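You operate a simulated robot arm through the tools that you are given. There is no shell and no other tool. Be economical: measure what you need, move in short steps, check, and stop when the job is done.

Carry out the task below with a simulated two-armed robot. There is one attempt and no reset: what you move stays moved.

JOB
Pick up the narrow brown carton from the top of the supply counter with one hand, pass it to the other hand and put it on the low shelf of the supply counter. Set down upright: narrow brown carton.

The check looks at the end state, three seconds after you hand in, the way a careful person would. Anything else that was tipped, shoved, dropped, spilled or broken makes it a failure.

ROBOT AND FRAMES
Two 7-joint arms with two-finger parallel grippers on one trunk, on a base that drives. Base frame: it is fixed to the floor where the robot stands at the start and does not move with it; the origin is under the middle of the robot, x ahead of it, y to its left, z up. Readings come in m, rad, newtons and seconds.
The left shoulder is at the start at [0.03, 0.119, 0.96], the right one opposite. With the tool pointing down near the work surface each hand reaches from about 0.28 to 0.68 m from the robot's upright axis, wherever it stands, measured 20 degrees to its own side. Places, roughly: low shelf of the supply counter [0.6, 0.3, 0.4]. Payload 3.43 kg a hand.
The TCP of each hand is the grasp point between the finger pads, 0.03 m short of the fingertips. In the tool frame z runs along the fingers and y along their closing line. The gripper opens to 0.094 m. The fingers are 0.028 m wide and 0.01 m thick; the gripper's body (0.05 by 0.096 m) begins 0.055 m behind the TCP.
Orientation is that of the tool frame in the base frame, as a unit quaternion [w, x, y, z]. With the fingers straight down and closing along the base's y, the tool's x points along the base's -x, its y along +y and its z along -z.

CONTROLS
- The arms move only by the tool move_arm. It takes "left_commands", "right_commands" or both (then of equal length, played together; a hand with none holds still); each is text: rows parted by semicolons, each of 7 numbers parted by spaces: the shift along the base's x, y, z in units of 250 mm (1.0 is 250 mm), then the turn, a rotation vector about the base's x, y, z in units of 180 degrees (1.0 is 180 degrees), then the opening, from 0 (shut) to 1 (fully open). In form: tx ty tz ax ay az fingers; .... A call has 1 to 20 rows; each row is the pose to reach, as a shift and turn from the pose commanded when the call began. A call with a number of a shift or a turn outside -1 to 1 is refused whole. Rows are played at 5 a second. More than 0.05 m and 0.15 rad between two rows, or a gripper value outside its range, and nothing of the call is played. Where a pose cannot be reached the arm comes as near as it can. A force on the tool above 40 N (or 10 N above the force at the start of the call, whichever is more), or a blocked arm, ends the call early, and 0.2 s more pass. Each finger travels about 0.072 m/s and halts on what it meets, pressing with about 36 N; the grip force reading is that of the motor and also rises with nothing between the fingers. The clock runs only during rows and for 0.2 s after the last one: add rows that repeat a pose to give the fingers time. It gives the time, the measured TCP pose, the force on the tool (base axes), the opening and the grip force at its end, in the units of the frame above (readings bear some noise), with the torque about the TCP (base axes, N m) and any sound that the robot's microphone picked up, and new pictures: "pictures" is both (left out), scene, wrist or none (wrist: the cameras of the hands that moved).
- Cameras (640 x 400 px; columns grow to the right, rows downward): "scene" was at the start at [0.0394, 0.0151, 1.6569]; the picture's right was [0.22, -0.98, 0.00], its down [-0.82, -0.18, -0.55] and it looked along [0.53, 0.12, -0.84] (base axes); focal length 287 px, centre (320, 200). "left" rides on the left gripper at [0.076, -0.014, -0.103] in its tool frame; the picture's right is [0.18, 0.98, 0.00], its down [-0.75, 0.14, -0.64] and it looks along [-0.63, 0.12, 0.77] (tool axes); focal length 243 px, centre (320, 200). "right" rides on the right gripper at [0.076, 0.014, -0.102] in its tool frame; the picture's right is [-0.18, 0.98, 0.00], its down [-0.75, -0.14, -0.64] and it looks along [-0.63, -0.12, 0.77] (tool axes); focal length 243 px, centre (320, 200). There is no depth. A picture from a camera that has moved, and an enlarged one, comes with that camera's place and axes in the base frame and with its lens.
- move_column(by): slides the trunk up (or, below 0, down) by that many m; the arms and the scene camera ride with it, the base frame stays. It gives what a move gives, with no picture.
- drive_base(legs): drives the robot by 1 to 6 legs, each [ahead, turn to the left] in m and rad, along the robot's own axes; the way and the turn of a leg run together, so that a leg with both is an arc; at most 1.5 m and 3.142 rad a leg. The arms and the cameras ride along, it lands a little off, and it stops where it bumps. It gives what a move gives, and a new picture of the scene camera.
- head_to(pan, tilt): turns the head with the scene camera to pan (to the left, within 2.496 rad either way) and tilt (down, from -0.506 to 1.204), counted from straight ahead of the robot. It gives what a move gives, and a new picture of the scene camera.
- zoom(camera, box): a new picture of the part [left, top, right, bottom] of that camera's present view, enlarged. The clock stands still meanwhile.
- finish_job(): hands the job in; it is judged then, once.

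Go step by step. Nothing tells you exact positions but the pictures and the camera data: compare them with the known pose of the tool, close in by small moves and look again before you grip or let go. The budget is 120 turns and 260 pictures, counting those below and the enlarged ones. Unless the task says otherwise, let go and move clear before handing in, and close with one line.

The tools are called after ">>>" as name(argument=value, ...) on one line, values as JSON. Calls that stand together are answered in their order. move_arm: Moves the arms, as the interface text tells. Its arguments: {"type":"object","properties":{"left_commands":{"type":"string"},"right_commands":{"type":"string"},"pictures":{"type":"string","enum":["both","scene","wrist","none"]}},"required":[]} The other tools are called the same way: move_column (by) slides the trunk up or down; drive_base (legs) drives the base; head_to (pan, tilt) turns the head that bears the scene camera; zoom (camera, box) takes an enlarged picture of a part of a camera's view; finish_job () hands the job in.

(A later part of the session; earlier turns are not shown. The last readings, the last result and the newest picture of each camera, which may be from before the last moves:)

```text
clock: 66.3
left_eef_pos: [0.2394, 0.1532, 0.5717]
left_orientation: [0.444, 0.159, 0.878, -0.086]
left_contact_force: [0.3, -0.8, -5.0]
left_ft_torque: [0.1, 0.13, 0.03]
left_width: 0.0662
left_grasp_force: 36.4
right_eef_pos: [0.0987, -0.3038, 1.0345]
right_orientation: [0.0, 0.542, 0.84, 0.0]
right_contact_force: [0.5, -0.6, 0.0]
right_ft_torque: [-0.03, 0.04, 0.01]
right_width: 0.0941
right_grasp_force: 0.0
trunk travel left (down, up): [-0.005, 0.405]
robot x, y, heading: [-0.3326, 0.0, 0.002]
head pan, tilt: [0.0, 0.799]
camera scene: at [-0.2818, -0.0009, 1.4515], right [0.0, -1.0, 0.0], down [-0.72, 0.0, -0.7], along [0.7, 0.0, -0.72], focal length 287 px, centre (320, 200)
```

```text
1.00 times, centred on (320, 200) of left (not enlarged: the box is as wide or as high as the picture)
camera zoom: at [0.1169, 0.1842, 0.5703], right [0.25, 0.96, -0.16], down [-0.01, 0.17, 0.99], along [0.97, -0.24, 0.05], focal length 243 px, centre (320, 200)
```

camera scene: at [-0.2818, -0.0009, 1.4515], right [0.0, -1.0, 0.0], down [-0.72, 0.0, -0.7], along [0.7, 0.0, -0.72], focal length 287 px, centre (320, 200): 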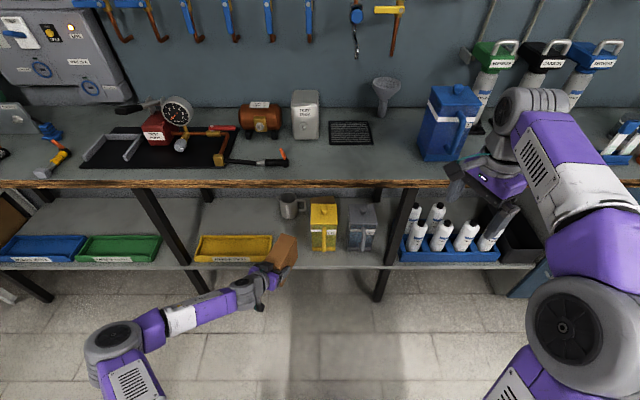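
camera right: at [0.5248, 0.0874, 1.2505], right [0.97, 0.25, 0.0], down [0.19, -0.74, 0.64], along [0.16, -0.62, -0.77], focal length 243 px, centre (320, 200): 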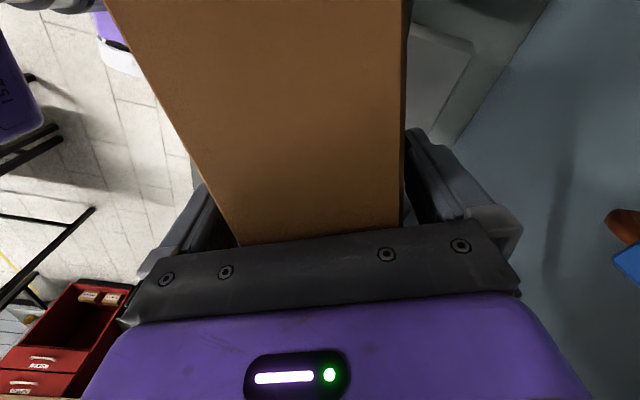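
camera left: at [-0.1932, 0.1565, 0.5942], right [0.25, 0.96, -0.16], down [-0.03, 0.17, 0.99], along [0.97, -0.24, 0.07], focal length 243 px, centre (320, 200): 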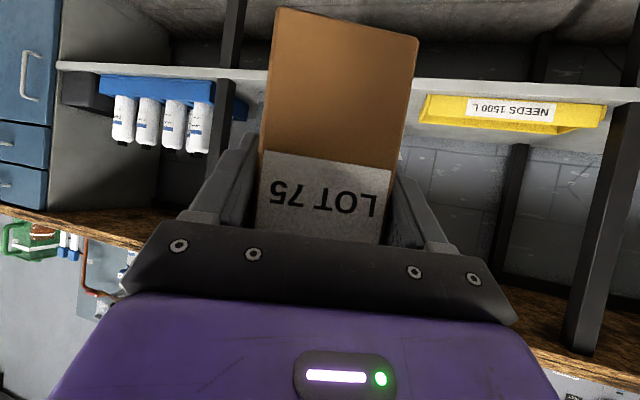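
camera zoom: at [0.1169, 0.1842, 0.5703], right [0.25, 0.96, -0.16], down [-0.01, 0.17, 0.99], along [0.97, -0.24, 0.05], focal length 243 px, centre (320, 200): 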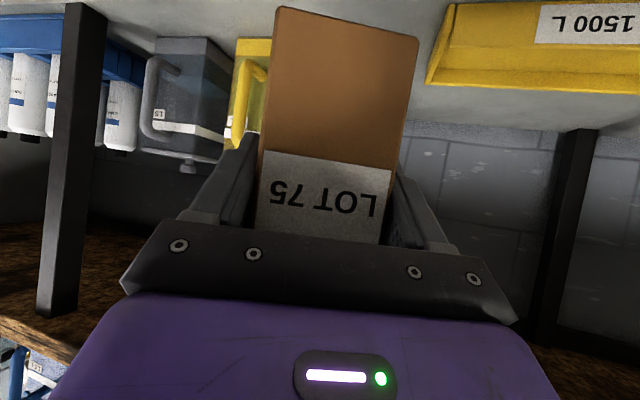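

At this stance the wrist limits how low the hand goes. Reaching further forward should straighten the arm, so I extend 0.12 m (the carton passes above the gap, clear of everything) and then try lower.

>>> move_arm(left_commands="0.03 0 0 0 0 0 0;0.08 0 0 0 0 0 0;0.13 0 0 0 0 0 0;0.18 0 0 0 0 0 0;0.24 0 0 0 0 0 0;0.3 0 0 0 0 0 0;0.36 0 0 0 0 0 0;0.42 0 0 0 0 0 0;0.46 0 0 0 0 0 0;0.48 0 -0.02 0 0 0 0;0.48 0 -0.06 0 0 0 0;0.48 0 -0.1 0 0 0 0;0.48 0 -0.1 0 0 0 0", pictures="both")

```text
clock: 69.1
left_eef_pos: [0.3077, 0.1878, 0.576]
left_orientation: [0.444, 0.159, 0.878, -0.086]
left_contact_force: [0.0, 0.1, -3.8]
left_ft_torque: [0.08, 0.17, 0.01]
left_width: 0.0662
left_grasp_force: 35.9
left hand out of reach, approached as far as the arm can: row 4, 5, 6, 7, 8, 9, 10, 11, 12, 13
right_eef_pos: [0.0982, -0.3025, 1.0353]
right_orientation: [0.0, 0.542, 0.84, 0.0]
right_contact_force: [0.8, -0.2, 0.4]
right_ft_torque: [0.0, 0.02, -0.01]
right_width: 0.0936
right_grasp_force: 0.1
trunk travel left (down, up): [-0.005, 0.405]
robot x, y, heading: [-0.3343, -0.0048, -0.002]
head pan, tilt: [0.0, 0.799]
camera scene: at [-0.2822, -0.0007, 1.4515], right [0.0, -1.0, 0.0], down [-0.72, 0.0, -0.7], along [0.7, 0.0, -0.72], focal length 287 px, centre (320, 200)
camera left: at [0.1837, 0.2187, 0.576], right [0.25, 0.96, -0.16], down [-0.01, 0.17, 0.99], along [0.97, -0.24, 0.05], focal length 243 px, centre (320, 200)
```

scene: 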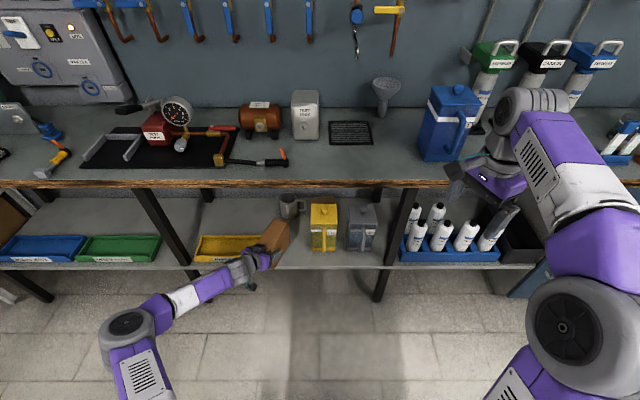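
left: 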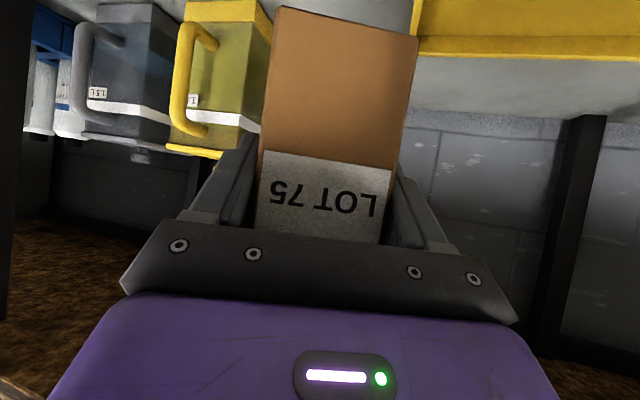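

The limit persists at this yaw, so the arm wants its hand pointing further to the right of the robot. I'll back off, test −50° yaw at shelf height in free space, and then turn the base left to compensate.

>>> drive_base(legs=[[-0.35, 0]])

>>> move_arm(left_commands="-0.02 0 0 0 0 -0.015 0;-0.05 -0.01 0 0 0 -0.03 0;-0.08 -0.02 0 0 0 -0.05 0;-0.11 -0.03 0 0 0 -0.07 0;-0.14 -0.04 0 0 0 -0.09 0;-0.17 -0.05 0 0 0 -0.11 0;-0.19 -0.06 0 0 0 -0.13 0;-0.2 -0.07 -0.01 0 0 -0.15 0;-0.2 -0.08 -0.05 0 0 -0.167 0;-0.2 -0.08 -0.1 0 0 -0.167 0;-0.2 -0.08 -0.16 0 0 -0.167 0;-0.2 -0.08 -0.22 0 0 -0.167 0;-0.2 -0.08 -0.28 0 0 -0.167 0;-0.2 -0.08 -0.34 0 0 -0.167 0;-0.2 -0.08 -0.4 0 0 -0.167 0;-0.2 -0.08 -0.4 0 0 -0.167 0", pictures="both")

```text
clock: 71.3
left_eef_pos: [-0.0421, 0.1897, 0.5771]
left_orientation: [0.444, 0.157, 0.878, -0.085]
left_contact_force: [-0.1, 0.1, -3.0]
left_ft_torque: [0.07, 0.18, 0.01]
left_width: 0.0663
left_grasp_force: 36.0
right_eef_pos: [-0.2503, -0.3022, 1.0342]
right_orientation: [-0.001, 0.54, 0.841, 0.0]
right_contact_force: [2.2, -0.3, -0.8]
right_ft_torque: [-0.02, -0.03, 0.0]
right_width: 0.0939
right_grasp_force: 0.1
trunk travel left (down, up): [-0.005, 0.405]
robot x, y, heading: [-0.683, -0.0035, 0.006]
head pan, tilt: [0.0, 0.799]
camera scene: at [-0.6316, -0.0008, 1.4515], right [0.0, -1.0, 0.0], down [-0.72, 0.0, -0.7], along [0.7, 0.0, -0.72], focal length 287 px, centre (320, 200)
```

scene: 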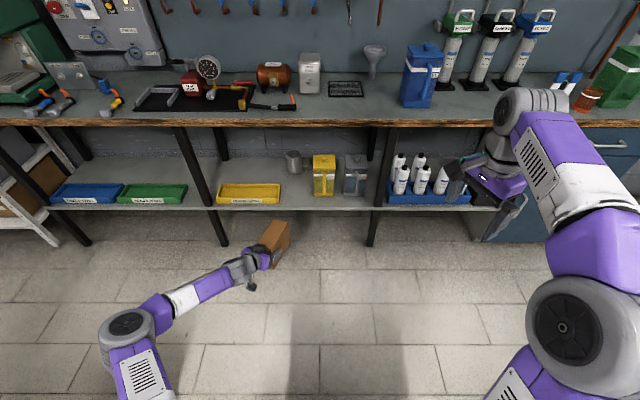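

```text
clock: 74.7
left_eef_pos: [-0.1174, 0.1797, 0.4997]
left_orientation: [0.407, 0.379, 0.807, -0.197]
left_contact_force: [0.3, -0.4, -4.7]
left_ft_torque: [0.15, 0.11, 0.0]
left_width: 0.0662
left_grasp_force: 35.9
left hand out of reach, approached as far as the arm can: row 5, 6, 7, 12, 13, 14, 15, 16
right_eef_pos: [-0.2508, -0.3013, 1.0346]
right_orientation: [0.0, 0.54, 0.842, 0.0]
right_contact_force: [-0.3, -0.1, 0.4]
right_ft_torque: [0.0, 0.07, -0.01]
right_width: 0.0941
right_grasp_force: 0.1
trunk travel left (down, up): [-0.005, 0.405]
robot x, y, heading: [-0.6832, -0.0031, 0.003]
head pan, tilt: [0.0, 0.799]
camera scene: at [-0.6312, -0.0009, 1.4515], right [0.0, -1.0, 0.0], down [-0.72, 0.0, -0.7], along [0.7, 0.0, -0.72], focal length 287 px, centre (320, 200)
camera left: at [-0.2088, 0.2683, 0.4985], right [0.69, 0.71, -0.16], down [0.07, 0.15, 0.99], along [0.72, -0.69, 0.05], focal length 243 px, centre (320, 200)
```

scene: 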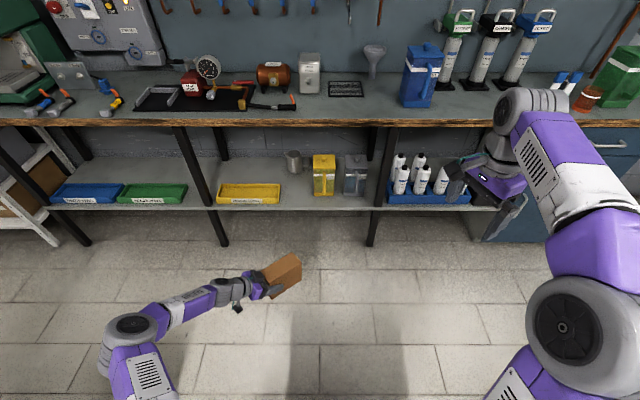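
left: 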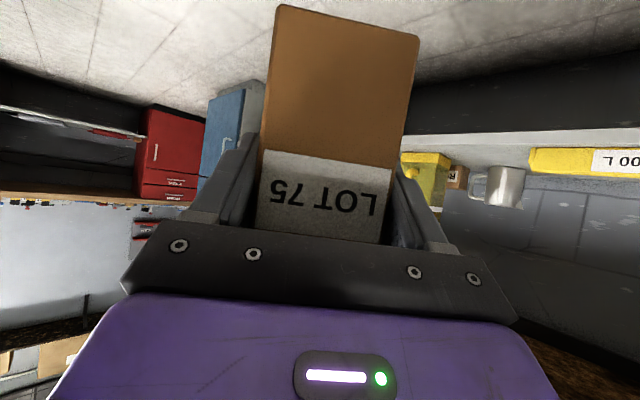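

Better: z 0.50 at −50°. I go a bit further, to about −68°, and down to shelf height.

>>> move_arm(left_commands="0 0 0 0 0 -0.015 0;0 0 0 0 0 -0.035 0;0 0 0 0 0 -0.055 0;0 0 0 0 0 -0.075 0;0 0 0 0 0 -0.09 0;0 0 0 0 0 -0.1 0;0 0 -0.04 0 0 -0.1 0;0 0 -0.09 0 0 -0.1 0;0 0 -0.13 0 0 -0.1 0;0 0 -0.17 0 0 -0.1 0;0 0 -0.2 0 0 -0.1 0;0 0 -0.2 0 0 -0.1 0", pictures="scene")

```text
clock: 77.3
left_eef_pos: [-0.1573, 0.1895, 0.492]
left_orientation: [0.37, 0.501, 0.739, -0.258]
left_contact_force: [0.6, -0.3, -4.3]
left_ft_torque: [0.19, 0.07, 0.03]
left_width: 0.066
left_grasp_force: 36.0
left hand out of reach, approached as far as the arm can: row 2, 3, 4, 5, 6, 7, 8, 9, 10, 11, 12
right_eef_pos: [-0.2507, -0.3021, 1.0344]
right_orientation: [0.0, 0.54, 0.842, 0.0]
right_contact_force: [0.5, 1.0, 0.3]
right_ft_torque: [0.04, 0.0, 0.01]
right_width: 0.0942
right_grasp_force: 0.0
trunk travel left (down, up): [-0.005, 0.405]
robot x, y, heading: [-0.6838, -0.0023, 0.007]
head pan, tilt: [0.0, 0.799]
camera scene: at [-0.6312, -0.0008, 1.4515], right [0.0, -1.0, 0.0], down [-0.72, 0.0, -0.7], along [0.7, 0.0, -0.72], focal length 287 px, centre (320, 200)
```

scene: 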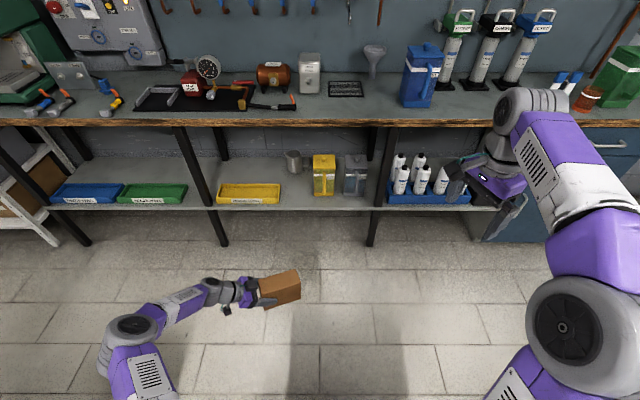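

Still about 3 cm too high. I probe whether moving the hand further out to the left and forward lets it go lower.

>>> move_arm(left_commands="0.05 0.05 0.2 0 0 0 0;0.1 0.1 0.2 0 0 0 0;0.16 0.16 0.2 0 0 0 0;0.22 0.22 0.2 0 0 0 0;0.28 0.28 0.18 0 0 0 0;0.34 0.34 0.14 0 0 0 0;0.4 0.4 0.1 0 0 0 0;0.44 0.44 0.05 0 0 0 0;0.44 0.44 0 0 0 0 0;0.44 0.44 0 0 0 0 0", pictures="scene")

```text
refused: row 1 steps farther than a row can; nothing moved
```

>>> move_arm(left_commands="0.05 0.05 0.08 0 0 0 0;0.1 0.1 0.14 0 0 0 0;0.16 0.16 0.18 0 0 0 0;0.22 0.22 0.18 0 0 0 0;0.28 0.28 0.16 0 0 0 0;0.34 0.34 0.12 0 0 0 0;0.4 0.4 0.08 0 0 0 0;0.44 0.44 0.04 0 0 0 0;0.44 0.44 0 0 0 0 0;0.44 0.44 0 0 0 0 0", pictures="scene")

```text
clock: 79.5
left_eef_pos: [-0.1162, 0.2847, 0.5428]
left_orientation: [0.371, 0.501, 0.738, -0.258]
left_contact_force: [0.4, 0.8, -4.3]
left_ft_torque: [0.18, 0.12, -0.02]
left_width: 0.0664
left_grasp_force: 36.4
left hand out of reach, approached as far as the arm can: row 4, 5, 6, 7, 8, 9, 10
right_eef_pos: [-0.2498, -0.3022, 1.0346]
right_orientation: [0.0, 0.54, 0.841, -0.001]
right_contact_force: [0.5, 0.6, 0.2]
right_ft_torque: [0.0, 0.01, -0.01]
right_width: 0.094
right_grasp_force: 0.2
trunk travel left (down, up): [-0.005, 0.405]
robot x, y, heading: [-0.6834, 0.0018, -0.003]
head pan, tilt: [0.0, 0.799]
camera scene: at [-0.6312, -0.0008, 1.4515], right [0.0, -1.0, 0.0], down [-0.72, 0.0, -0.7], along [0.7, 0.0, -0.72], focal length 287 px, centre (320, 200)
```

scene: 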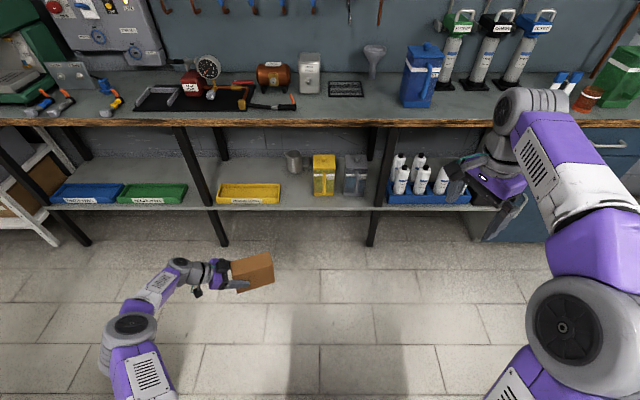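

Worse that way. I probe the opposite way, closer to the robot's midline.

>>> move_arm(left_commands="-0.03 -0.08 0 0 0 0 0;-0.06 -0.16 0 0 0 0 0;-0.09 -0.24 0 0 0 0 0;-0.12 -0.32 0 0 0 0 0;-0.15 -0.4 0 0 0 0 0;-0.18 -0.48 0 0 0 0 0;-0.21 -0.56 0 0 0 0 0;-0.22 -0.64 0 0 0 0 0;-0.22 -0.72 0 0 0 0 0;-0.22 -0.8 0 0 0 0 0;-0.22 -0.82 -0.06 0 0 0 0;-0.22 -0.82 -0.12 0 0 0 0;-0.22 -0.82 -0.18 0 0 0 0;-0.22 -0.82 -0.24 0 0 0 0;-0.22 -0.82 -0.3 0 0 0 0;-0.22 -0.82 -0.36 0 0 0 0;-0.22 -0.82 -0.36 0 0 0 0", pictures="scene")

```text
clock: 83.1
left_eef_pos: [-0.2047, 0.1068, 0.4861]
left_orientation: [0.371, 0.501, 0.738, -0.258]
left_contact_force: [0.4, 0.6, -4.3]
left_ft_torque: [0.19, 0.08, 0.0]
left_width: 0.0661
left_grasp_force: 36.1
left hand out of reach, approached as far as the arm can: row 11, 12, 13, 14, 15, 16, 17
right_eef_pos: [-0.2503, -0.3025, 1.0349]
right_orientation: [0.0, 0.54, 0.842, 0.0]
right_contact_force: [0.8, 0.2, 0.4]
right_ft_torque: [0.0, -0.01, 0.01]
right_width: 0.0939
right_grasp_force: 0.0
trunk travel left (down, up): [-0.005, 0.405]
robot x, y, heading: [-0.6848, 0.0006, 0.007]
head pan, tilt: [0.0, 0.799]
camera scene: at [-0.6312, -0.0009, 1.4515], right [0.0, -1.0, 0.0], down [-0.72, 0.0, -0.7], along [0.7, 0.0, -0.72], focal length 287 px, centre (320, 200)
```

scene: 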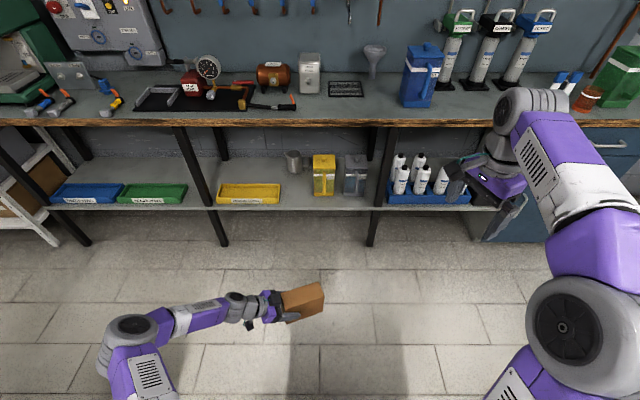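

Not the position then, but more likely the hand's pitch. I test in free space whether a steeper hand pitch can go lower.

>>> move_arm(left_commands="0 0 0.02 0.02 0.008 0 0;0 0 0.02 0.04 0.016 0 0;0 0 0.02 0.06 0.024 0 0;0 0 0.02 0.08 0.032 0 0;0 0 0.02 0.1 0.04 0 0;0 0 0 0.129 0.052 0 0;0 0 -0.05 0.129 0.052 0 0;0 0 -0.1 0.129 0.052 0 0;0 0 -0.15 0.129 0.052 0 0;0 0 -0.2 0.129 0.052 0 0;0 0 -0.25 0.129 0.052 0 0;0 0 -0.25 0.129 0.052 0 0", pictures="both")

```text
clock: 85.7
left_eef_pos: [-0.2305, 0.1331, 0.455]
left_orientation: [0.201, 0.543, 0.802, -0.145]
left_contact_force: [-1.0, -1.0, -5.0]
left_ft_torque: [0.12, 0.01, -0.01]
left_width: 0.066
left_grasp_force: 35.7
left hand out of reach, approached as far as the arm can: row 1, 2, 3, 4, 6, 7, 8, 9, 10, 11, 12
right_eef_pos: [-0.2502, -0.3013, 1.0355]
right_orientation: [0.0, 0.54, 0.842, 0.001]
right_contact_force: [0.1, -0.2, 0.7]
right_ft_torque: [-0.01, 0.0, -0.01]
right_width: 0.094
right_grasp_force: 0.1
trunk travel left (down, up): [-0.005, 0.405]
robot x, y, heading: [-0.6808, -0.0026, 0.005]
head pan, tilt: [0.0, 0.799]
camera scene: at [-0.6313, -0.0008, 1.4515], right [0.0, -1.0, 0.0], down [-0.72, 0.0, -0.7], along [0.7, 0.0, -0.72], focal length 287 px, centre (320, 200)
camera left: at [-0.2854, 0.2355, 0.5078], right [0.85, 0.51, -0.1], down [0.27, -0.27, 0.92], along [0.45, -0.81, -0.37], focal length 243 px, centre (320, 200)
```

scene: 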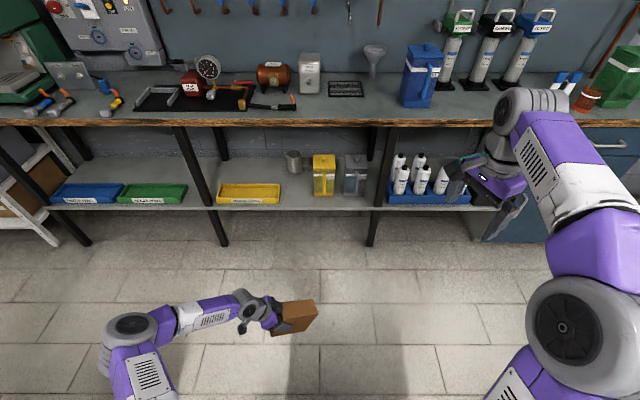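
left: 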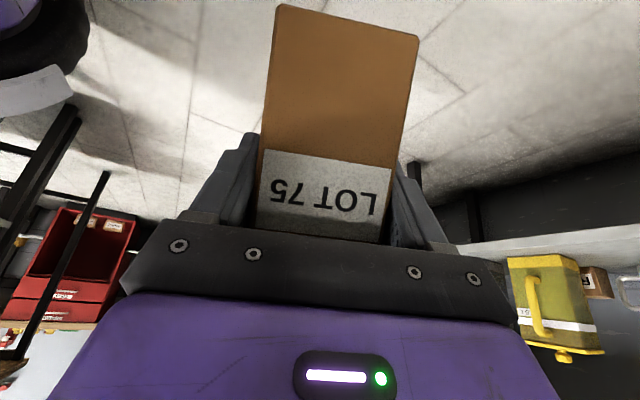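

Steeper goes only slightly lower. I try another region instead: hand well to the left of the robot and pointing nearly straight ahead, restoring the level carton on the way.

>>> move_arm(left_commands="0.02 0.04 0.05 -0.005 -0.006 0.015 0;0.05 0.09 0.1 -0.011 -0.013 0.033 0;0.08 0.15 0.16 -0.018 -0.021 0.053 0;0.11 0.21 0.22 -0.024 -0.029 0.073 0;0.14 0.27 0.28 -0.031 -0.037 0.093 0;0.17 0.33 0.34 -0.038 -0.045 0.113 0;0.2 0.39 0.4 -0.044 -0.053 0.133 0;0.23 0.45 0.46 -0.051 -0.061 0.153 0;0.26 0.51 0.5 -0.058 -0.069 0.173 0;0.29 0.57 0.54 -0.064 -0.077 0.193 0;0.32 0.63 0.58 -0.071 -0.085 0.213 0;0.35 0.69 0.58 -0.078 -0.093 0.233 0;0.38 0.75 0.58 -0.084 -0.101 0.253 0;0.41 0.81 0.58 -0.09 -0.108 0.272 0;0.44 0.87 0.58 -0.095 -0.114 0.286 0;0.47 0.908 0.58 -0.0974 -0.1163 0.2926 0;0.47 0.908 0.58 -0.0974 -0.1163 0.2926 0;0.47 0.908 0.58 -0.0974 -0.1163 0.2926 0", pictures="both")

```text
clock: 89.5
left_eef_pos: [-0.11, 0.3589, 0.5996]
left_orientation: [0.458, 0.114, 0.88, -0.06]
left_contact_force: [0.5, -0.8, -4.0]
left_ft_torque: [0.07, 0.14, 0.0]
left_width: 0.0661
left_grasp_force: 35.9
right_eef_pos: [-0.2496, -0.3016, 1.0351]
right_orientation: [0.0, 0.541, 0.841, 0.0]
right_contact_force: [-0.5, 0.6, 0.2]
right_ft_torque: [-0.01, -0.01, -0.03]
right_width: 0.094
right_grasp_force: 0.0
trunk travel left (down, up): [-0.005, 0.405]
robot x, y, heading: [-0.6838, -0.0004, 0.006]
head pan, tilt: [0.0, 0.799]
camera scene: at [-0.6312, -0.0007, 1.4515], right [0.0, -1.0, 0.0], down [-0.72, 0.0, -0.7], along [0.7, 0.0, -0.72], focal length 287 px, centre (320, 200)
camera left: at [-0.2366, 0.3778, 0.5955], right [0.15, 0.98, -0.15], down [-0.05, 0.16, 0.99], along [0.99, -0.14, 0.08], focal length 243 px, centre (320, 200)
```

scene: 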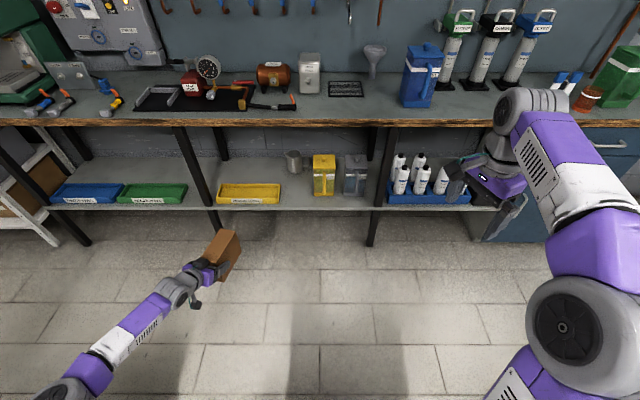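
left: 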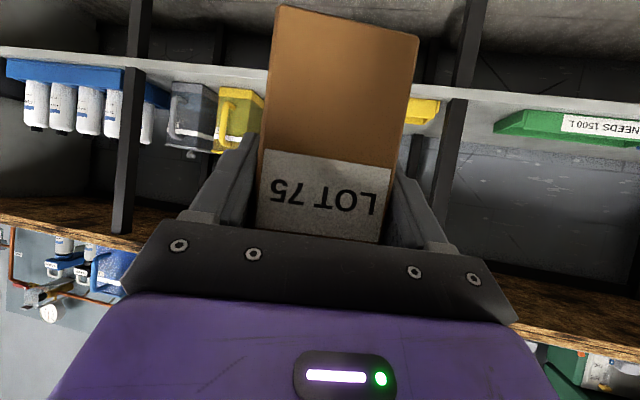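

Here the arm reaches fully with the elbow behind it. I test going down to z≈0.455.

>>> move_arm(left_commands="0 0 -0.04 0 0 0 0;0 0 -0.1 0 0 0 0;0 0 -0.16 0 0 0 0;0 0 -0.22 0 0 0 0;0 0 -0.28 0 0 0 0;0 0 -0.34 0 0 0 0;0 0 -0.4 0 0 0 0;0 0 -0.46 0 0 0 0;0 0 -0.52 0 0 0 0;0 0 -0.57 0 0 0 0;0 0 -0.58 0 0 0 0;0 0 -0.58 0 0 0 0", pictures="scene")

```text
clock: 92.1
left_eef_pos: [-0.1124, 0.3702, 0.5084]
left_orientation: [0.455, 0.115, 0.881, -0.06]
left_contact_force: [0.0, 0.1, -3.6]
left_ft_torque: [0.07, 0.17, 0.01]
left_width: 0.0663
left_grasp_force: 36.2
left hand out of reach, approached as far as the arm can: row 7, 8, 9, 10, 11, 12
right_eef_pos: [-0.25, -0.3018, 1.0345]
right_orientation: [0.0, 0.54, 0.842, 0.0]
right_contact_force: [-0.3, -0.6, -0.1]
right_ft_torque: [0.02, 0.0, 0.01]
right_width: 0.0939
right_grasp_force: 0.0
trunk travel left (down, up): [-0.005, 0.405]
robot x, y, heading: [-0.6857, -0.0015, 0.005]
head pan, tilt: [0.0, 0.799]
camera scene: at [-0.6312, -0.0007, 1.4515], right [0.0, -1.0, 0.0], down [-0.72, 0.0, -0.7], along [0.7, 0.0, -0.72], focal length 287 px, centre (320, 200)
```

scene: 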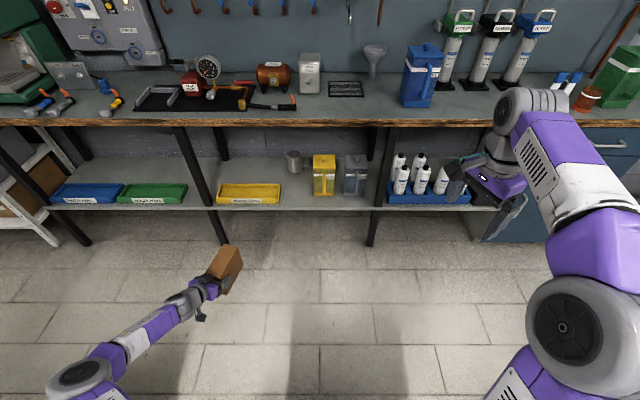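

Lower still needed. The trend improves leftward, so I probe 0.11 m further left.

>>> move_arm(left_commands="0 0.06 0.12 0 0 0 0;0 0.12 0.18 0 0 0 0;-0.02 0.18 0.2 0 0 0 0;-0.04 0.26 0.2 0 0 0 0;-0.06 0.34 0.18 0 0 0 0;-0.08 0.4 0.14 0 0 0 0;-0.1 0.44 0.1 0 0 0 0;-0.1 0.44 0.05 0 0 0 0;-0.1 0.44 0 0 0 0 0;-0.1 0.44 0 0 0 0 0", pictures="scene")

```text
clock: 94.3
left_eef_pos: [-0.1392, 0.4773, 0.5074]
left_orientation: [0.458, 0.115, 0.88, -0.059]
left_contact_force: [0.2, 0.3, -4.1]
left_ft_torque: [0.09, 0.16, 0.03]
left_width: 0.0663
left_grasp_force: 35.7
right_eef_pos: [-0.2508, -0.3014, 1.0351]
right_orientation: [0.0, 0.541, 0.841, 0.0]
right_contact_force: [-0.4, -0.3, -0.7]
right_ft_torque: [0.02, 0.03, 0.01]
right_width: 0.0937
right_grasp_force: 0.0
trunk travel left (down, up): [-0.005, 0.405]
robot x, y, heading: [-0.6868, -0.0015, 0.005]
head pan, tilt: [0.0, 0.799]
camera scene: at [-0.6312, -0.0006, 1.4515], right [0.0, -1.0, 0.0], down [-0.72, 0.0, -0.7], along [0.7, 0.0, -0.72], focal length 287 px, centre (320, 200)
```

scene: 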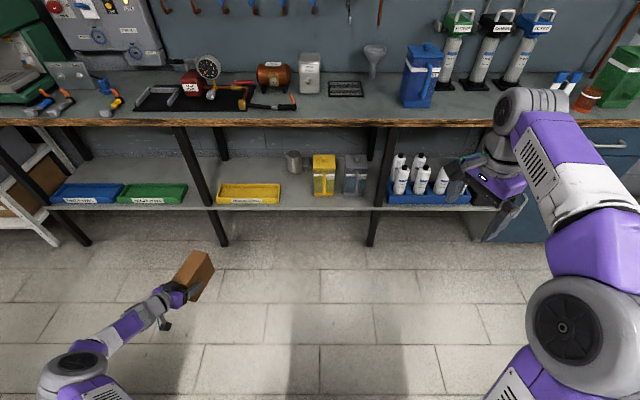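

Reachable here with room. I go down to z≈0.445.

>>> move_arm(left_commands="0 0 -0.04 0 0 0 0;0 0 -0.09 0 0 0 0;0 0 -0.14 0 0 0 0;0 0 -0.19 0 0 0 0;0 0 -0.23 0 0 0 0;0 0 -0.25 0 0 0 0;0 0 -0.25 0 0 0 0", pictures="none")

```text
clock: 95.9
left_eef_pos: [-0.1471, 0.4727, 0.4653]
left_orientation: [0.458, 0.114, 0.879, -0.059]
left_contact_force: [-0.1, 0.0, -3.1]
left_ft_torque: [0.06, 0.17, -0.04]
left_width: 0.0661
left_grasp_force: 35.2
left hand out of reach, approached as far as the arm can: row 4, 5, 6, 7
right_eef_pos: [-0.2492, -0.3018, 1.0346]
right_orientation: [0.0, 0.54, 0.842, 0.001]
right_contact_force: [-0.7, -0.2, 0.5]
right_ft_torque: [0.03, 0.03, 0.0]
right_width: 0.0939
right_grasp_force: 0.0
trunk travel left (down, up): [-0.005, 0.405]
robot x, y, heading: [-0.6857, -0.002, 0.001]
head pan, tilt: [0.0, 0.799]
```

z 0.465, very near. I shift back 4 cm and go lower.

>>> move_arm(left_commands="-0.04 0 0.02 0 0 0 0;-0.09 0 0.02 0 0 0 0;-0.13 0.01 0 0 0 0 0;-0.16 0.02 -0.03 0 0 0 0;-0.16 0.02 -0.07 0 0 0 0;-0.16 0.02 -0.11 0 0 0 0;-0.16 0.02 -0.15 0 0 0 0;-0.16 0.02 -0.15 0 0 0 0", pictures="scene")

```text
clock: 97.7
left_eef_pos: [-0.1934, 0.474, 0.4434]
left_orientation: [0.458, 0.115, 0.879, -0.06]
left_contact_force: [0.0, -0.4, -3.8]
left_ft_torque: [0.04, 0.19, 0.01]
left_width: 0.0659
left_grasp_force: 36.1
left hand out of reach, approached as far as the arm can: row 6, 7, 8
right_eef_pos: [-0.2507, -0.3019, 1.0352]
right_orientation: [0.0, 0.54, 0.841, 0.0]
right_contact_force: [-0.5, 0.2, -0.8]
right_ft_torque: [-0.02, 0.02, 0.0]
right_width: 0.0942
right_grasp_force: 0.1
trunk travel left (down, up): [-0.005, 0.405]
robot x, y, heading: [-0.6819, -0.0005, 0.005]
head pan, tilt: [0.0, 0.799]
camera scene: at [-0.6312, -0.0006, 1.4515], right [0.0, -1.0, 0.0], down [-0.72, 0.0, -0.7], along [0.7, 0.0, -0.72], focal length 287 px, centre (320, 200)
```

scene: 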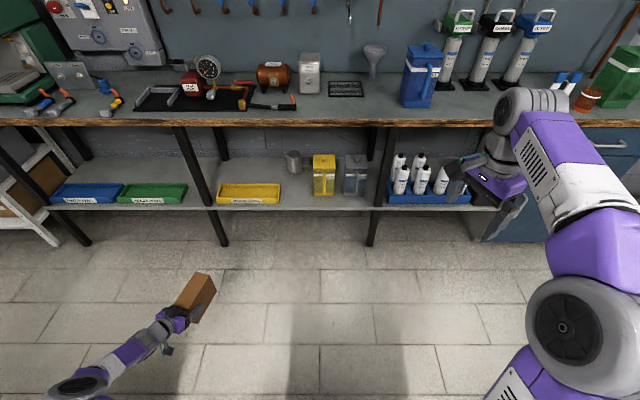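

At about 0.49 m ahead and 0.47 m left of the robot the hand gets down to z 0.443, low enough. I raise to z≈0.495 for travel and pull the right hand back, then shift the robot sideways to base y≈−0.33 by turn–drive–turn.

>>> move_arm(left_commands="0 0 0.04 0 0 0 0;0 0 0.08 0 0 0 0;0 0 0.13 0 0 0 0;0 0 0.18 0 0 0 0;0 0 0.21 0 0 0 0;0 0 0.21 0 0 0 0;0 0 0.21 0 0 0 0", right_commands="-0.08 0 0.1 0 0 0 1;-0.16 0 0.2 0 0 0 1;-0.24 0 0.3 0 0 0 1;-0.3 0 0.36 0 0 0 1;-0.36 0 0.4 0 0 0 1;-0.4 0 0.44 0 0 0 1;-0.4 0 0.44 0 0 0 1", pictures="none")

>>> drive_base(legs=[[0, -0.4]])

>>> zoom(camera="left", box=[0, 0, 640, 400])

```text
clock: 99.3
left_eef_pos: [-0.1931, 0.472, 0.4964]
left_orientation: [0.458, 0.115, 0.879, -0.06]
left_contact_force: [0.1, -0.4, -4.1]
left_ft_torque: [0.03, 0.18, 0.0]
left_width: 0.0663
left_grasp_force: 36.4
right_eef_pos: [-0.3502, -0.3019, 1.1444]
right_orientation: [0.0, 0.54, 0.842, 0.0]
right_contact_force: [-0.9, -0.4, 0.4]
right_ft_torque: [-0.01, 0.01, 0.0]
right_width: 0.094
right_grasp_force: 0.1
trunk travel left (down, up): [-0.005, 0.405]
robot x, y, heading: [-0.684, 0.0008, 0.004]
head pan, tilt: [0.0, 0.799]
```

```text
clock: 100.9
left_eef_pos: [-0.0475, 0.2455, 0.4967]
left_orientation: [0.437, 0.287, 0.839, -0.149]
left_contact_force: [-0.7, -0.2, -4.3]
left_ft_torque: [0.1, 0.15, 0.0]
left_width: 0.0663
left_grasp_force: 35.9
right_eef_pos: [-0.4914, -0.4076, 1.1454]
right_orientation: [0.0, 0.695, 0.719, 0.0]
right_contact_force: [-1.2, -0.7, 0.1]
right_ft_torque: [-0.04, 0.0, -0.04]
right_width: 0.094
right_grasp_force: 0.0
trunk travel left (down, up): [-0.005, 0.405]
robot x, y, heading: [-0.6853, 0.0005, -0.402]
head pan, tilt: [0.0, 0.799]
camera scene: at [-0.6351, -0.0207, 1.4515], right [-0.38, -0.92, 0.0], down [-0.66, 0.28, -0.7], along [0.64, -0.27, -0.72], focal length 287 px, centre (320, 200)
```

scene: 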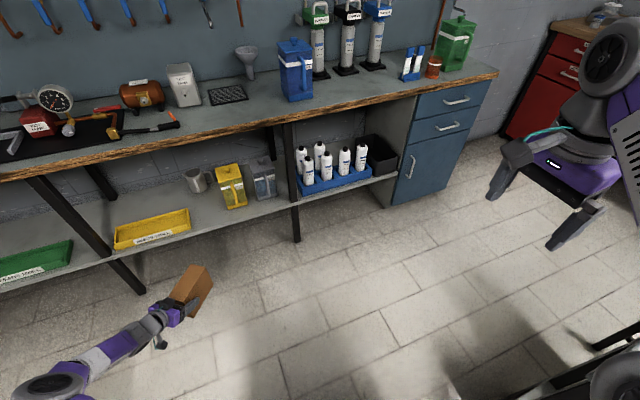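

```text
1.00 times, centred on (320, 200) of left (not enlarged: the box is as wide or as high as the picture)
camera zoom: at [-0.1576, 0.3121, 0.493], right [0.52, 0.84, -0.15], down [0.01, 0.17, 0.99], along [0.86, -0.51, 0.08], focal length 243 px, centre (320, 200)
```

zoom: 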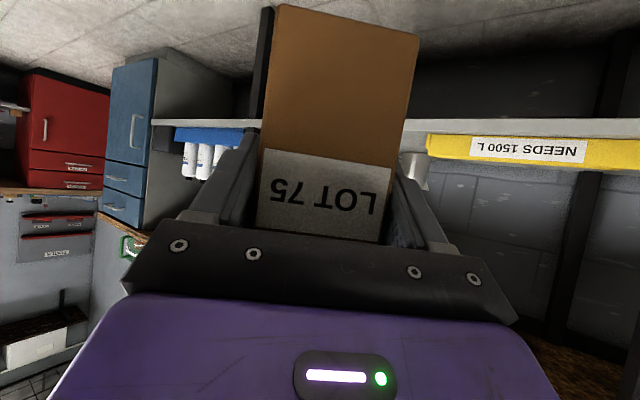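

The carton held through the turn. Something dark stands at the right behind the robot, so I look there before turning further.

>>> head_to(pan=-1.3, tilt=0.7)

>>> head_to(pan=-2.2, tilt=0.7)

```text
clock: 102.4
left_eef_pos: [-0.048, 0.2469, 0.4972]
left_orientation: [0.437, 0.286, 0.839, -0.149]
left_contact_force: [0.3, 0.3, -3.7]
left_ft_torque: [0.1, 0.14, -0.02]
left_width: 0.0661
left_grasp_force: 36.4
right_eef_pos: [-0.4932, -0.4073, 1.1435]
right_orientation: [0.0, 0.695, 0.719, 0.0]
right_contact_force: [1.4, 0.4, 0.0]
right_ft_torque: [0.0, 0.0, 0.0]
right_width: 0.0941
right_grasp_force: 0.1
trunk travel left (down, up): [-0.005, 0.405]
robot x, y, heading: [-0.6807, -0.0014, -0.396]
head pan, tilt: [-1.3, 0.7]
camera scene: at [-0.7199, -0.0737, 1.4598], right [-0.99, 0.12, 0.0], down [0.08, 0.64, -0.77], along [-0.09, -0.76, -0.64], focal length 287 px, centre (320, 200)
```

scene: 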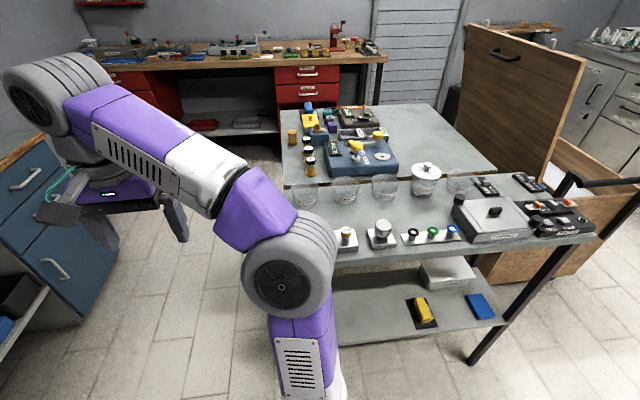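

```text
clock: 103.6
left_eef_pos: [-0.0483, 0.2457, 0.497]
left_orientation: [0.438, 0.286, 0.839, -0.149]
left_contact_force: [-0.1, 0.1, -3.5]
left_ft_torque: [0.15, 0.15, -0.02]
left_width: 0.0662
left_grasp_force: 35.9
right_eef_pos: [-0.4912, -0.4087, 1.1443]
right_orientation: [0.0, 0.695, 0.719, 0.0]
right_contact_force: [0.1, 0.7, 0.5]
right_ft_torque: [-0.01, -0.01, 0.0]
right_width: 0.0939
right_grasp_force: 0.1
trunk travel left (down, up): [-0.005, 0.405]
robot x, y, heading: [-0.6833, -0.0006, -0.397]
head pan, tilt: [-2.201, 0.7]
camera scene: at [-0.782, -0.0336, 1.4598], right [-0.52, 0.85, 0.0], down [0.55, 0.34, -0.77], along [-0.65, -0.4, -0.64], focal length 287 px, centre (320, 200)
```

scene: 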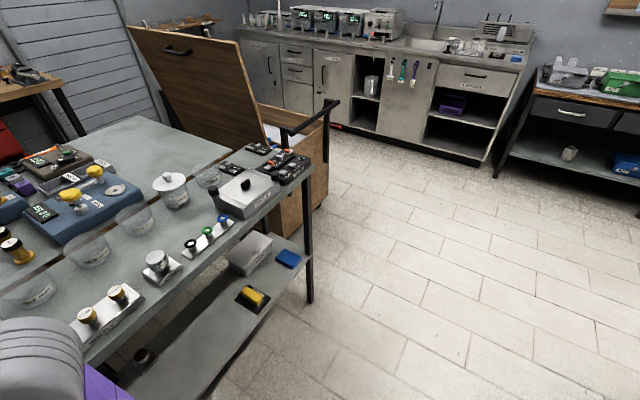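

A table with glassware stands behind on the right (edge at y≈−0.55, x<−0.65), so I won't swing that way. Instead I drive forward along the present heading, then turn slightly left.

>>> head_to(pan=0.4, tilt=0.8)

>>> drive_base(legs=[[0.27, 0], [0, 0.15]])

```text
clock: 105.9
left_eef_pos: [-0.0484, 0.2462, 0.4974]
left_orientation: [0.437, 0.286, 0.839, -0.149]
left_contact_force: [0.0, -0.2, -5.0]
left_ft_torque: [0.13, 0.13, 0.0]
left_width: 0.0663
left_grasp_force: 35.8
right_eef_pos: [-0.4931, -0.4073, 1.1449]
right_orientation: [0.0, 0.695, 0.719, -0.001]
right_contact_force: [-0.1, -0.3, -0.2]
right_ft_torque: [0.02, -0.02, 0.02]
right_width: 0.0936
right_grasp_force: 0.0
trunk travel left (down, up): [-0.005, 0.405]
robot x, y, heading: [-0.6829, -0.0013, -0.393]
head pan, tilt: [0.4, 0.799]
camera scene: at [-0.6288, 0.011, 1.4515], right [0.0, -1.0, 0.0], down [-0.72, 0.0, -0.7], along [0.7, 0.0, -0.72], focal length 287 px, centre (320, 200)
```

scene: 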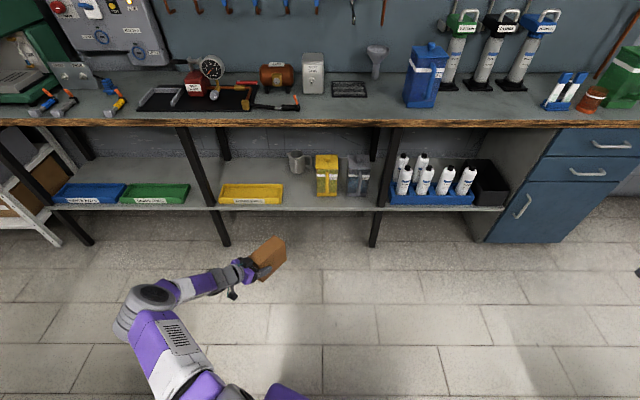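

```text
clock: 108.5
left_eef_pos: [0.1587, 0.2328, 0.4965]
left_orientation: [0.447, 0.224, 0.858, -0.117]
left_contact_force: [-0.6, 0.9, -3.4]
left_ft_torque: [0.07, 0.14, 0.03]
left_width: 0.066
left_grasp_force: 36.0
right_eef_pos: [-0.1882, -0.4793, 1.146]
right_orientation: [0.0, 0.641, 0.767, 0.0]
right_contact_force: [0.1, 0.5, 0.0]
right_ft_torque: [0.02, 0.02, 0.01]
right_width: 0.094
right_grasp_force: 0.1
trunk travel left (down, up): [-0.005, 0.405]
robot x, y, heading: [-0.4364, -0.1026, -0.247]
head pan, tilt: [0.4, 0.799]
camera scene: at [-0.3835, -0.0845, 1.4515], right [0.15, -0.99, 0.0], down [-0.71, -0.11, -0.7], along [0.69, 0.1, -0.72], focal length 287 px, centre (320, 200)
```

scene: 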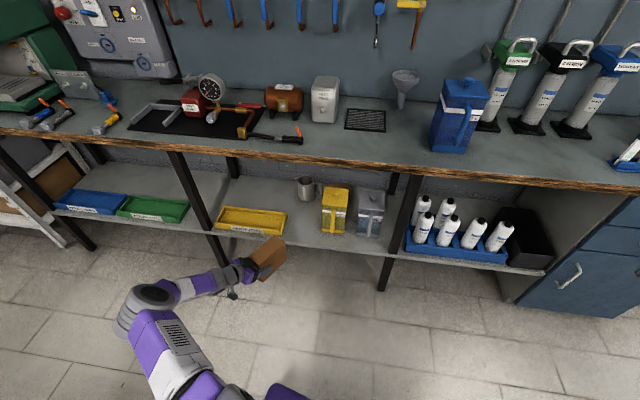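

Now I yaw the hand about +20° so the carton points nearly straight into the gap, and check here in free space that it can still go low.

>>> move_arm(left_commands="0 0 0 0 0 0.012 0;0 0 0 0 0 0.028 0;0 0 0 0 0 0.044 0;0 0 0 0 0 0.06 0;0 0 0 0 0 0.076 0;0 0 0 0 0 0.092 0;0 0 0 0 0 0.104 0;0 0 -0.03 0 0 0.111 0;0 0 -0.07 0 0 0.111 0;0 0 -0.11 0 0 0.111 0;0 0 -0.15 0 0 0.111 0;0 0 -0.18 0 0 0.111 0;0 0 -0.18 0 0 0.111 0", pictures="both")

```text
clock: 111.2
left_eef_pos: [0.1571, 0.2318, 0.4518]
left_orientation: [0.461, 0.072, 0.884, -0.037]
left_contact_force: [0.7, 0.7, -4.5]
left_ft_torque: [0.05, 0.19, -0.01]
left_width: 0.0661
left_grasp_force: 36.0
left hand out of reach, approached as far as the arm can: row 4, 5, 6
right_eef_pos: [-0.1893, -0.4793, 1.1446]
right_orientation: [0.0, 0.641, 0.767, 0.001]
right_contact_force: [-0.7, 0.0, -0.8]
right_ft_torque: [0.0, 0.02, 0.02]
right_width: 0.0941
right_grasp_force: 0.0
trunk travel left (down, up): [-0.005, 0.405]
robot x, y, heading: [-0.4335, -0.1066, -0.246]
head pan, tilt: [0.4, 0.799]
camera scene: at [-0.3836, -0.0849, 1.4515], right [0.15, -0.99, 0.0], down [-0.71, -0.11, -0.7], along [0.69, 0.1, -0.72], focal length 287 px, centre (320, 200)
camera left: at [0.0289, 0.2377, 0.4479], right [0.05, 0.99, -0.15], down [-0.07, 0.15, 0.99], along [1.0, -0.04, 0.08], focal length 243 px, centre (320, 200)
```

scene: 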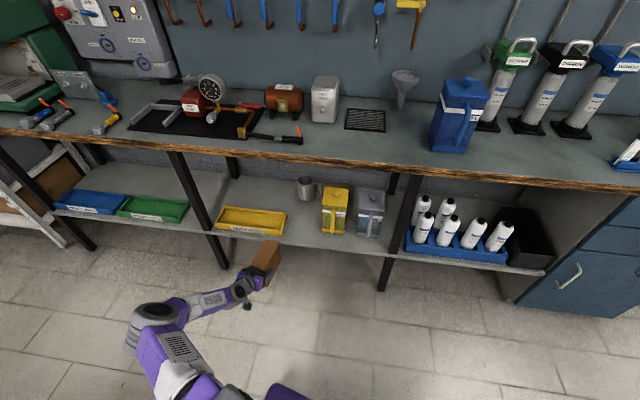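
left: 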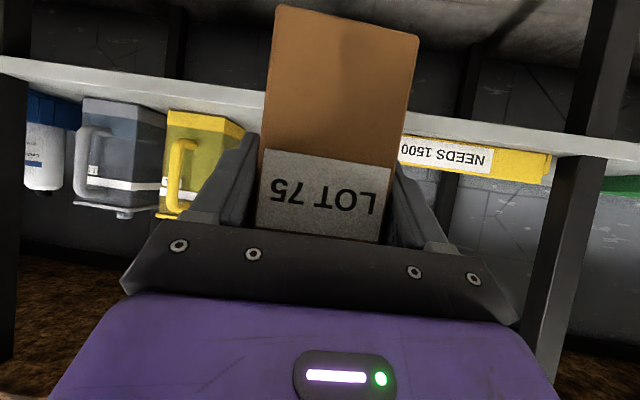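

Excellent: z 0.452 reached at −9° yaw. I raise back to z≈0.505, shift 3 cm right, and drive in part-way.

>>> move_arm(left_commands="0 0 0.04 0 0 0 0;0 -0.02 0.09 0 0 0 0;0 -0.05 0.14 0 0 0 0;0 -0.08 0.18 0 0 0 0;0 -0.11 0.21 0 0 0 0;0 -0.12 0.21 0 0 0 0;0 -0.12 0.21 0 0 0 0", pictures="none")

>>> drive_base(legs=[[0.14, 0]])

>>> zoom(camera="left", box=[0, 0, 640, 400])

>>> zoom(camera="scene", box=[180, 150, 420, 300])

```text
clock: 112.8
left_eef_pos: [0.1562, 0.2018, 0.5047]
left_orientation: [0.46, 0.072, 0.884, -0.037]
left_contact_force: [-0.5, 0.6, -4.6]
left_ft_torque: [0.03, 0.19, 0.0]
left_width: 0.0662
left_grasp_force: 36.3
right_eef_pos: [-0.1886, -0.4795, 1.145]
right_orientation: [-0.001, 0.642, 0.767, 0.0]
right_contact_force: [-0.9, -0.2, 0.0]
right_ft_torque: [0.02, 0.0, -0.02]
right_width: 0.094
right_grasp_force: 0.0
trunk travel left (down, up): [-0.005, 0.405]
robot x, y, heading: [-0.4353, -0.1081, -0.251]
head pan, tilt: [0.4, 0.799]
```

```text
clock: 114.2
left_eef_pos: [0.2923, 0.1661, 0.5052]
left_orientation: [0.46, 0.073, 0.884, -0.038]
left_contact_force: [-0.5, -0.5, -4.6]
left_ft_torque: [0.04, 0.18, 0.0]
left_width: 0.0662
left_grasp_force: 35.9
right_eef_pos: [-0.0534, -0.5138, 1.1442]
right_orientation: [0.001, 0.642, 0.767, 0.001]
right_contact_force: [0.6, 0.4, 0.1]
right_ft_torque: [0.02, -0.01, 0.03]
right_width: 0.0942
right_grasp_force: 0.0
trunk travel left (down, up): [-0.005, 0.405]
robot x, y, heading: [-0.301, -0.1412, -0.25]
head pan, tilt: [0.4, 0.799]
camera scene: at [-0.2483, -0.1195, 1.4515], right [0.15, -0.99, 0.0], down [-0.71, -0.11, -0.7], along [0.69, 0.1, -0.72], focal length 287 px, centre (320, 200)
```

scene: 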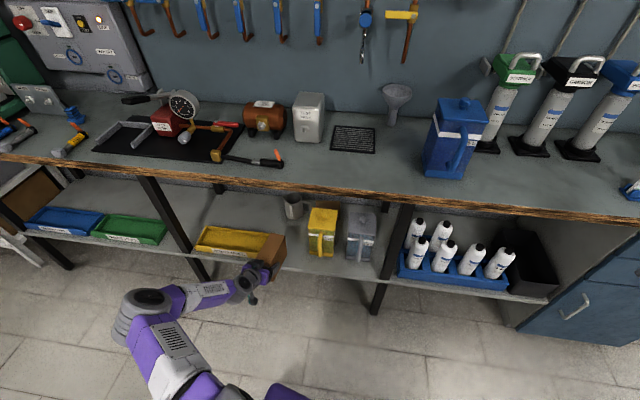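

```text
1.00 times, centred on (320, 200) of left (not enlarged: the box is as wide or as high as the picture)
camera zoom: at [0.1646, 0.1725, 0.5001], right [0.06, 0.99, -0.15], down [-0.07, 0.15, 0.99], along [1.0, -0.04, 0.08], focal length 243 px, centre (320, 200)
```

zoom: 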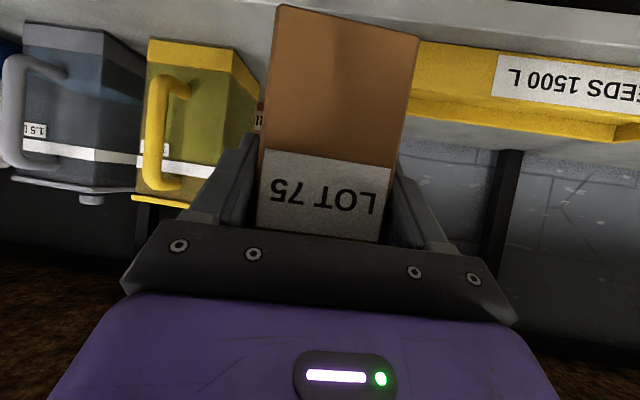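

```text
2.67 times, centred on (300, 225) of scene
camera zoom: at [-0.2483, -0.1195, 1.4515], right [0.15, -0.99, 0.0], down [-0.71, -0.11, -0.7], along [0.69, 0.1, -0.72], focal length 766 px, centre (373, 133)
```

zoom: 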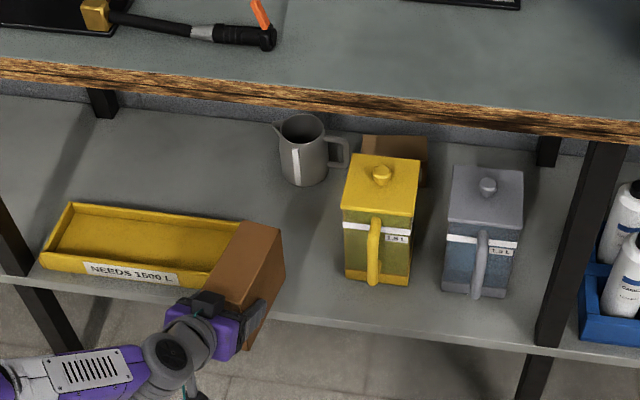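

The tray's right edge is at y≈0.205 and the can's left edge at y≈0.03; the carton heads into the middle. I drive in the last 0.15 m.

>>> drive_base(legs=[[0.15, 0]])

>>> zoom(camera="scene", box=[180, 170, 400, 320])

>>> zoom(camera="left", box=[0, 0, 640, 400])

```text
clock: 115.6
left_eef_pos: [0.4376, 0.129, 0.5038]
left_orientation: [0.46, 0.073, 0.884, -0.037]
left_contact_force: [0.4, -0.8, -4.6]
left_ft_torque: [0.03, 0.19, -0.01]
left_width: 0.0663
left_grasp_force: 36.4
right_eef_pos: [0.0913, -0.552, 1.1438]
right_orientation: [0.0, 0.642, 0.766, -0.001]
right_contact_force: [0.8, 0.1, 0.4]
right_ft_torque: [-0.01, 0.02, 0.04]
right_width: 0.0936
right_grasp_force: 0.1
trunk travel left (down, up): [-0.005, 0.405]
robot x, y, heading: [-0.1584, -0.1758, -0.25]
head pan, tilt: [0.4, 0.799]
camera scene: at [-0.1029, -0.1567, 1.4515], right [0.15, -0.99, 0.0], down [-0.71, -0.11, -0.7], along [0.69, 0.1, -0.72], focal length 287 px, centre (320, 200)
```

scene: 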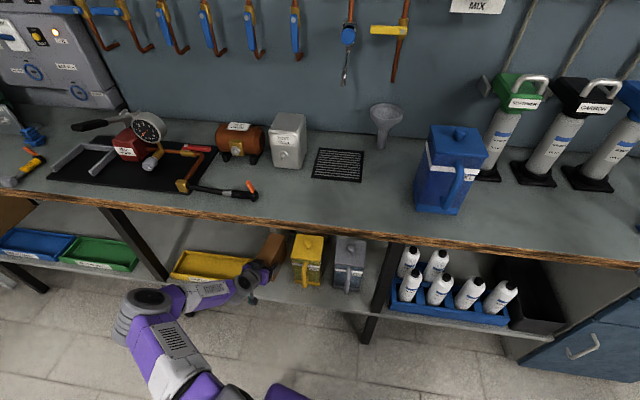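

```text
2.67 times, centred on (290, 245) of scene
camera zoom: at [-0.1029, -0.1567, 1.4515], right [0.15, -0.99, 0.0], down [-0.71, -0.11, -0.7], along [0.69, 0.1, -0.72], focal length 766 px, centre (400, 80)
```

zoom: 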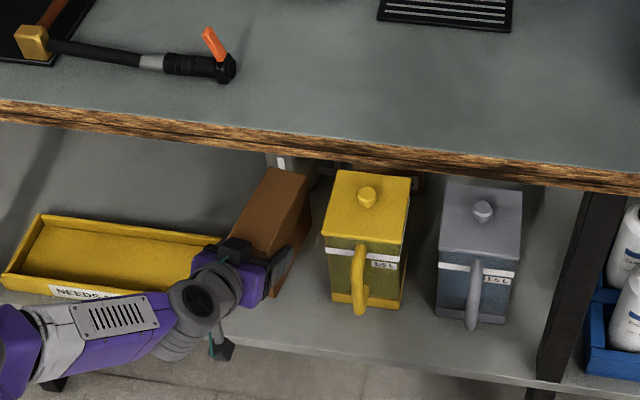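

```text
1.00 times, centred on (320, 200) of left (not enlarged: the box is as wide or as high as the picture)
camera zoom: at [0.3097, 0.1356, 0.5001], right [0.06, 0.99, -0.15], down [-0.07, 0.15, 0.99], along [1.0, -0.04, 0.08], focal length 243 px, centre (320, 200)
```

zoom: 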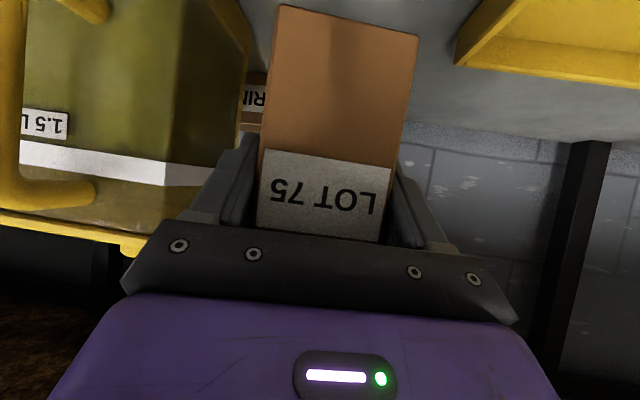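

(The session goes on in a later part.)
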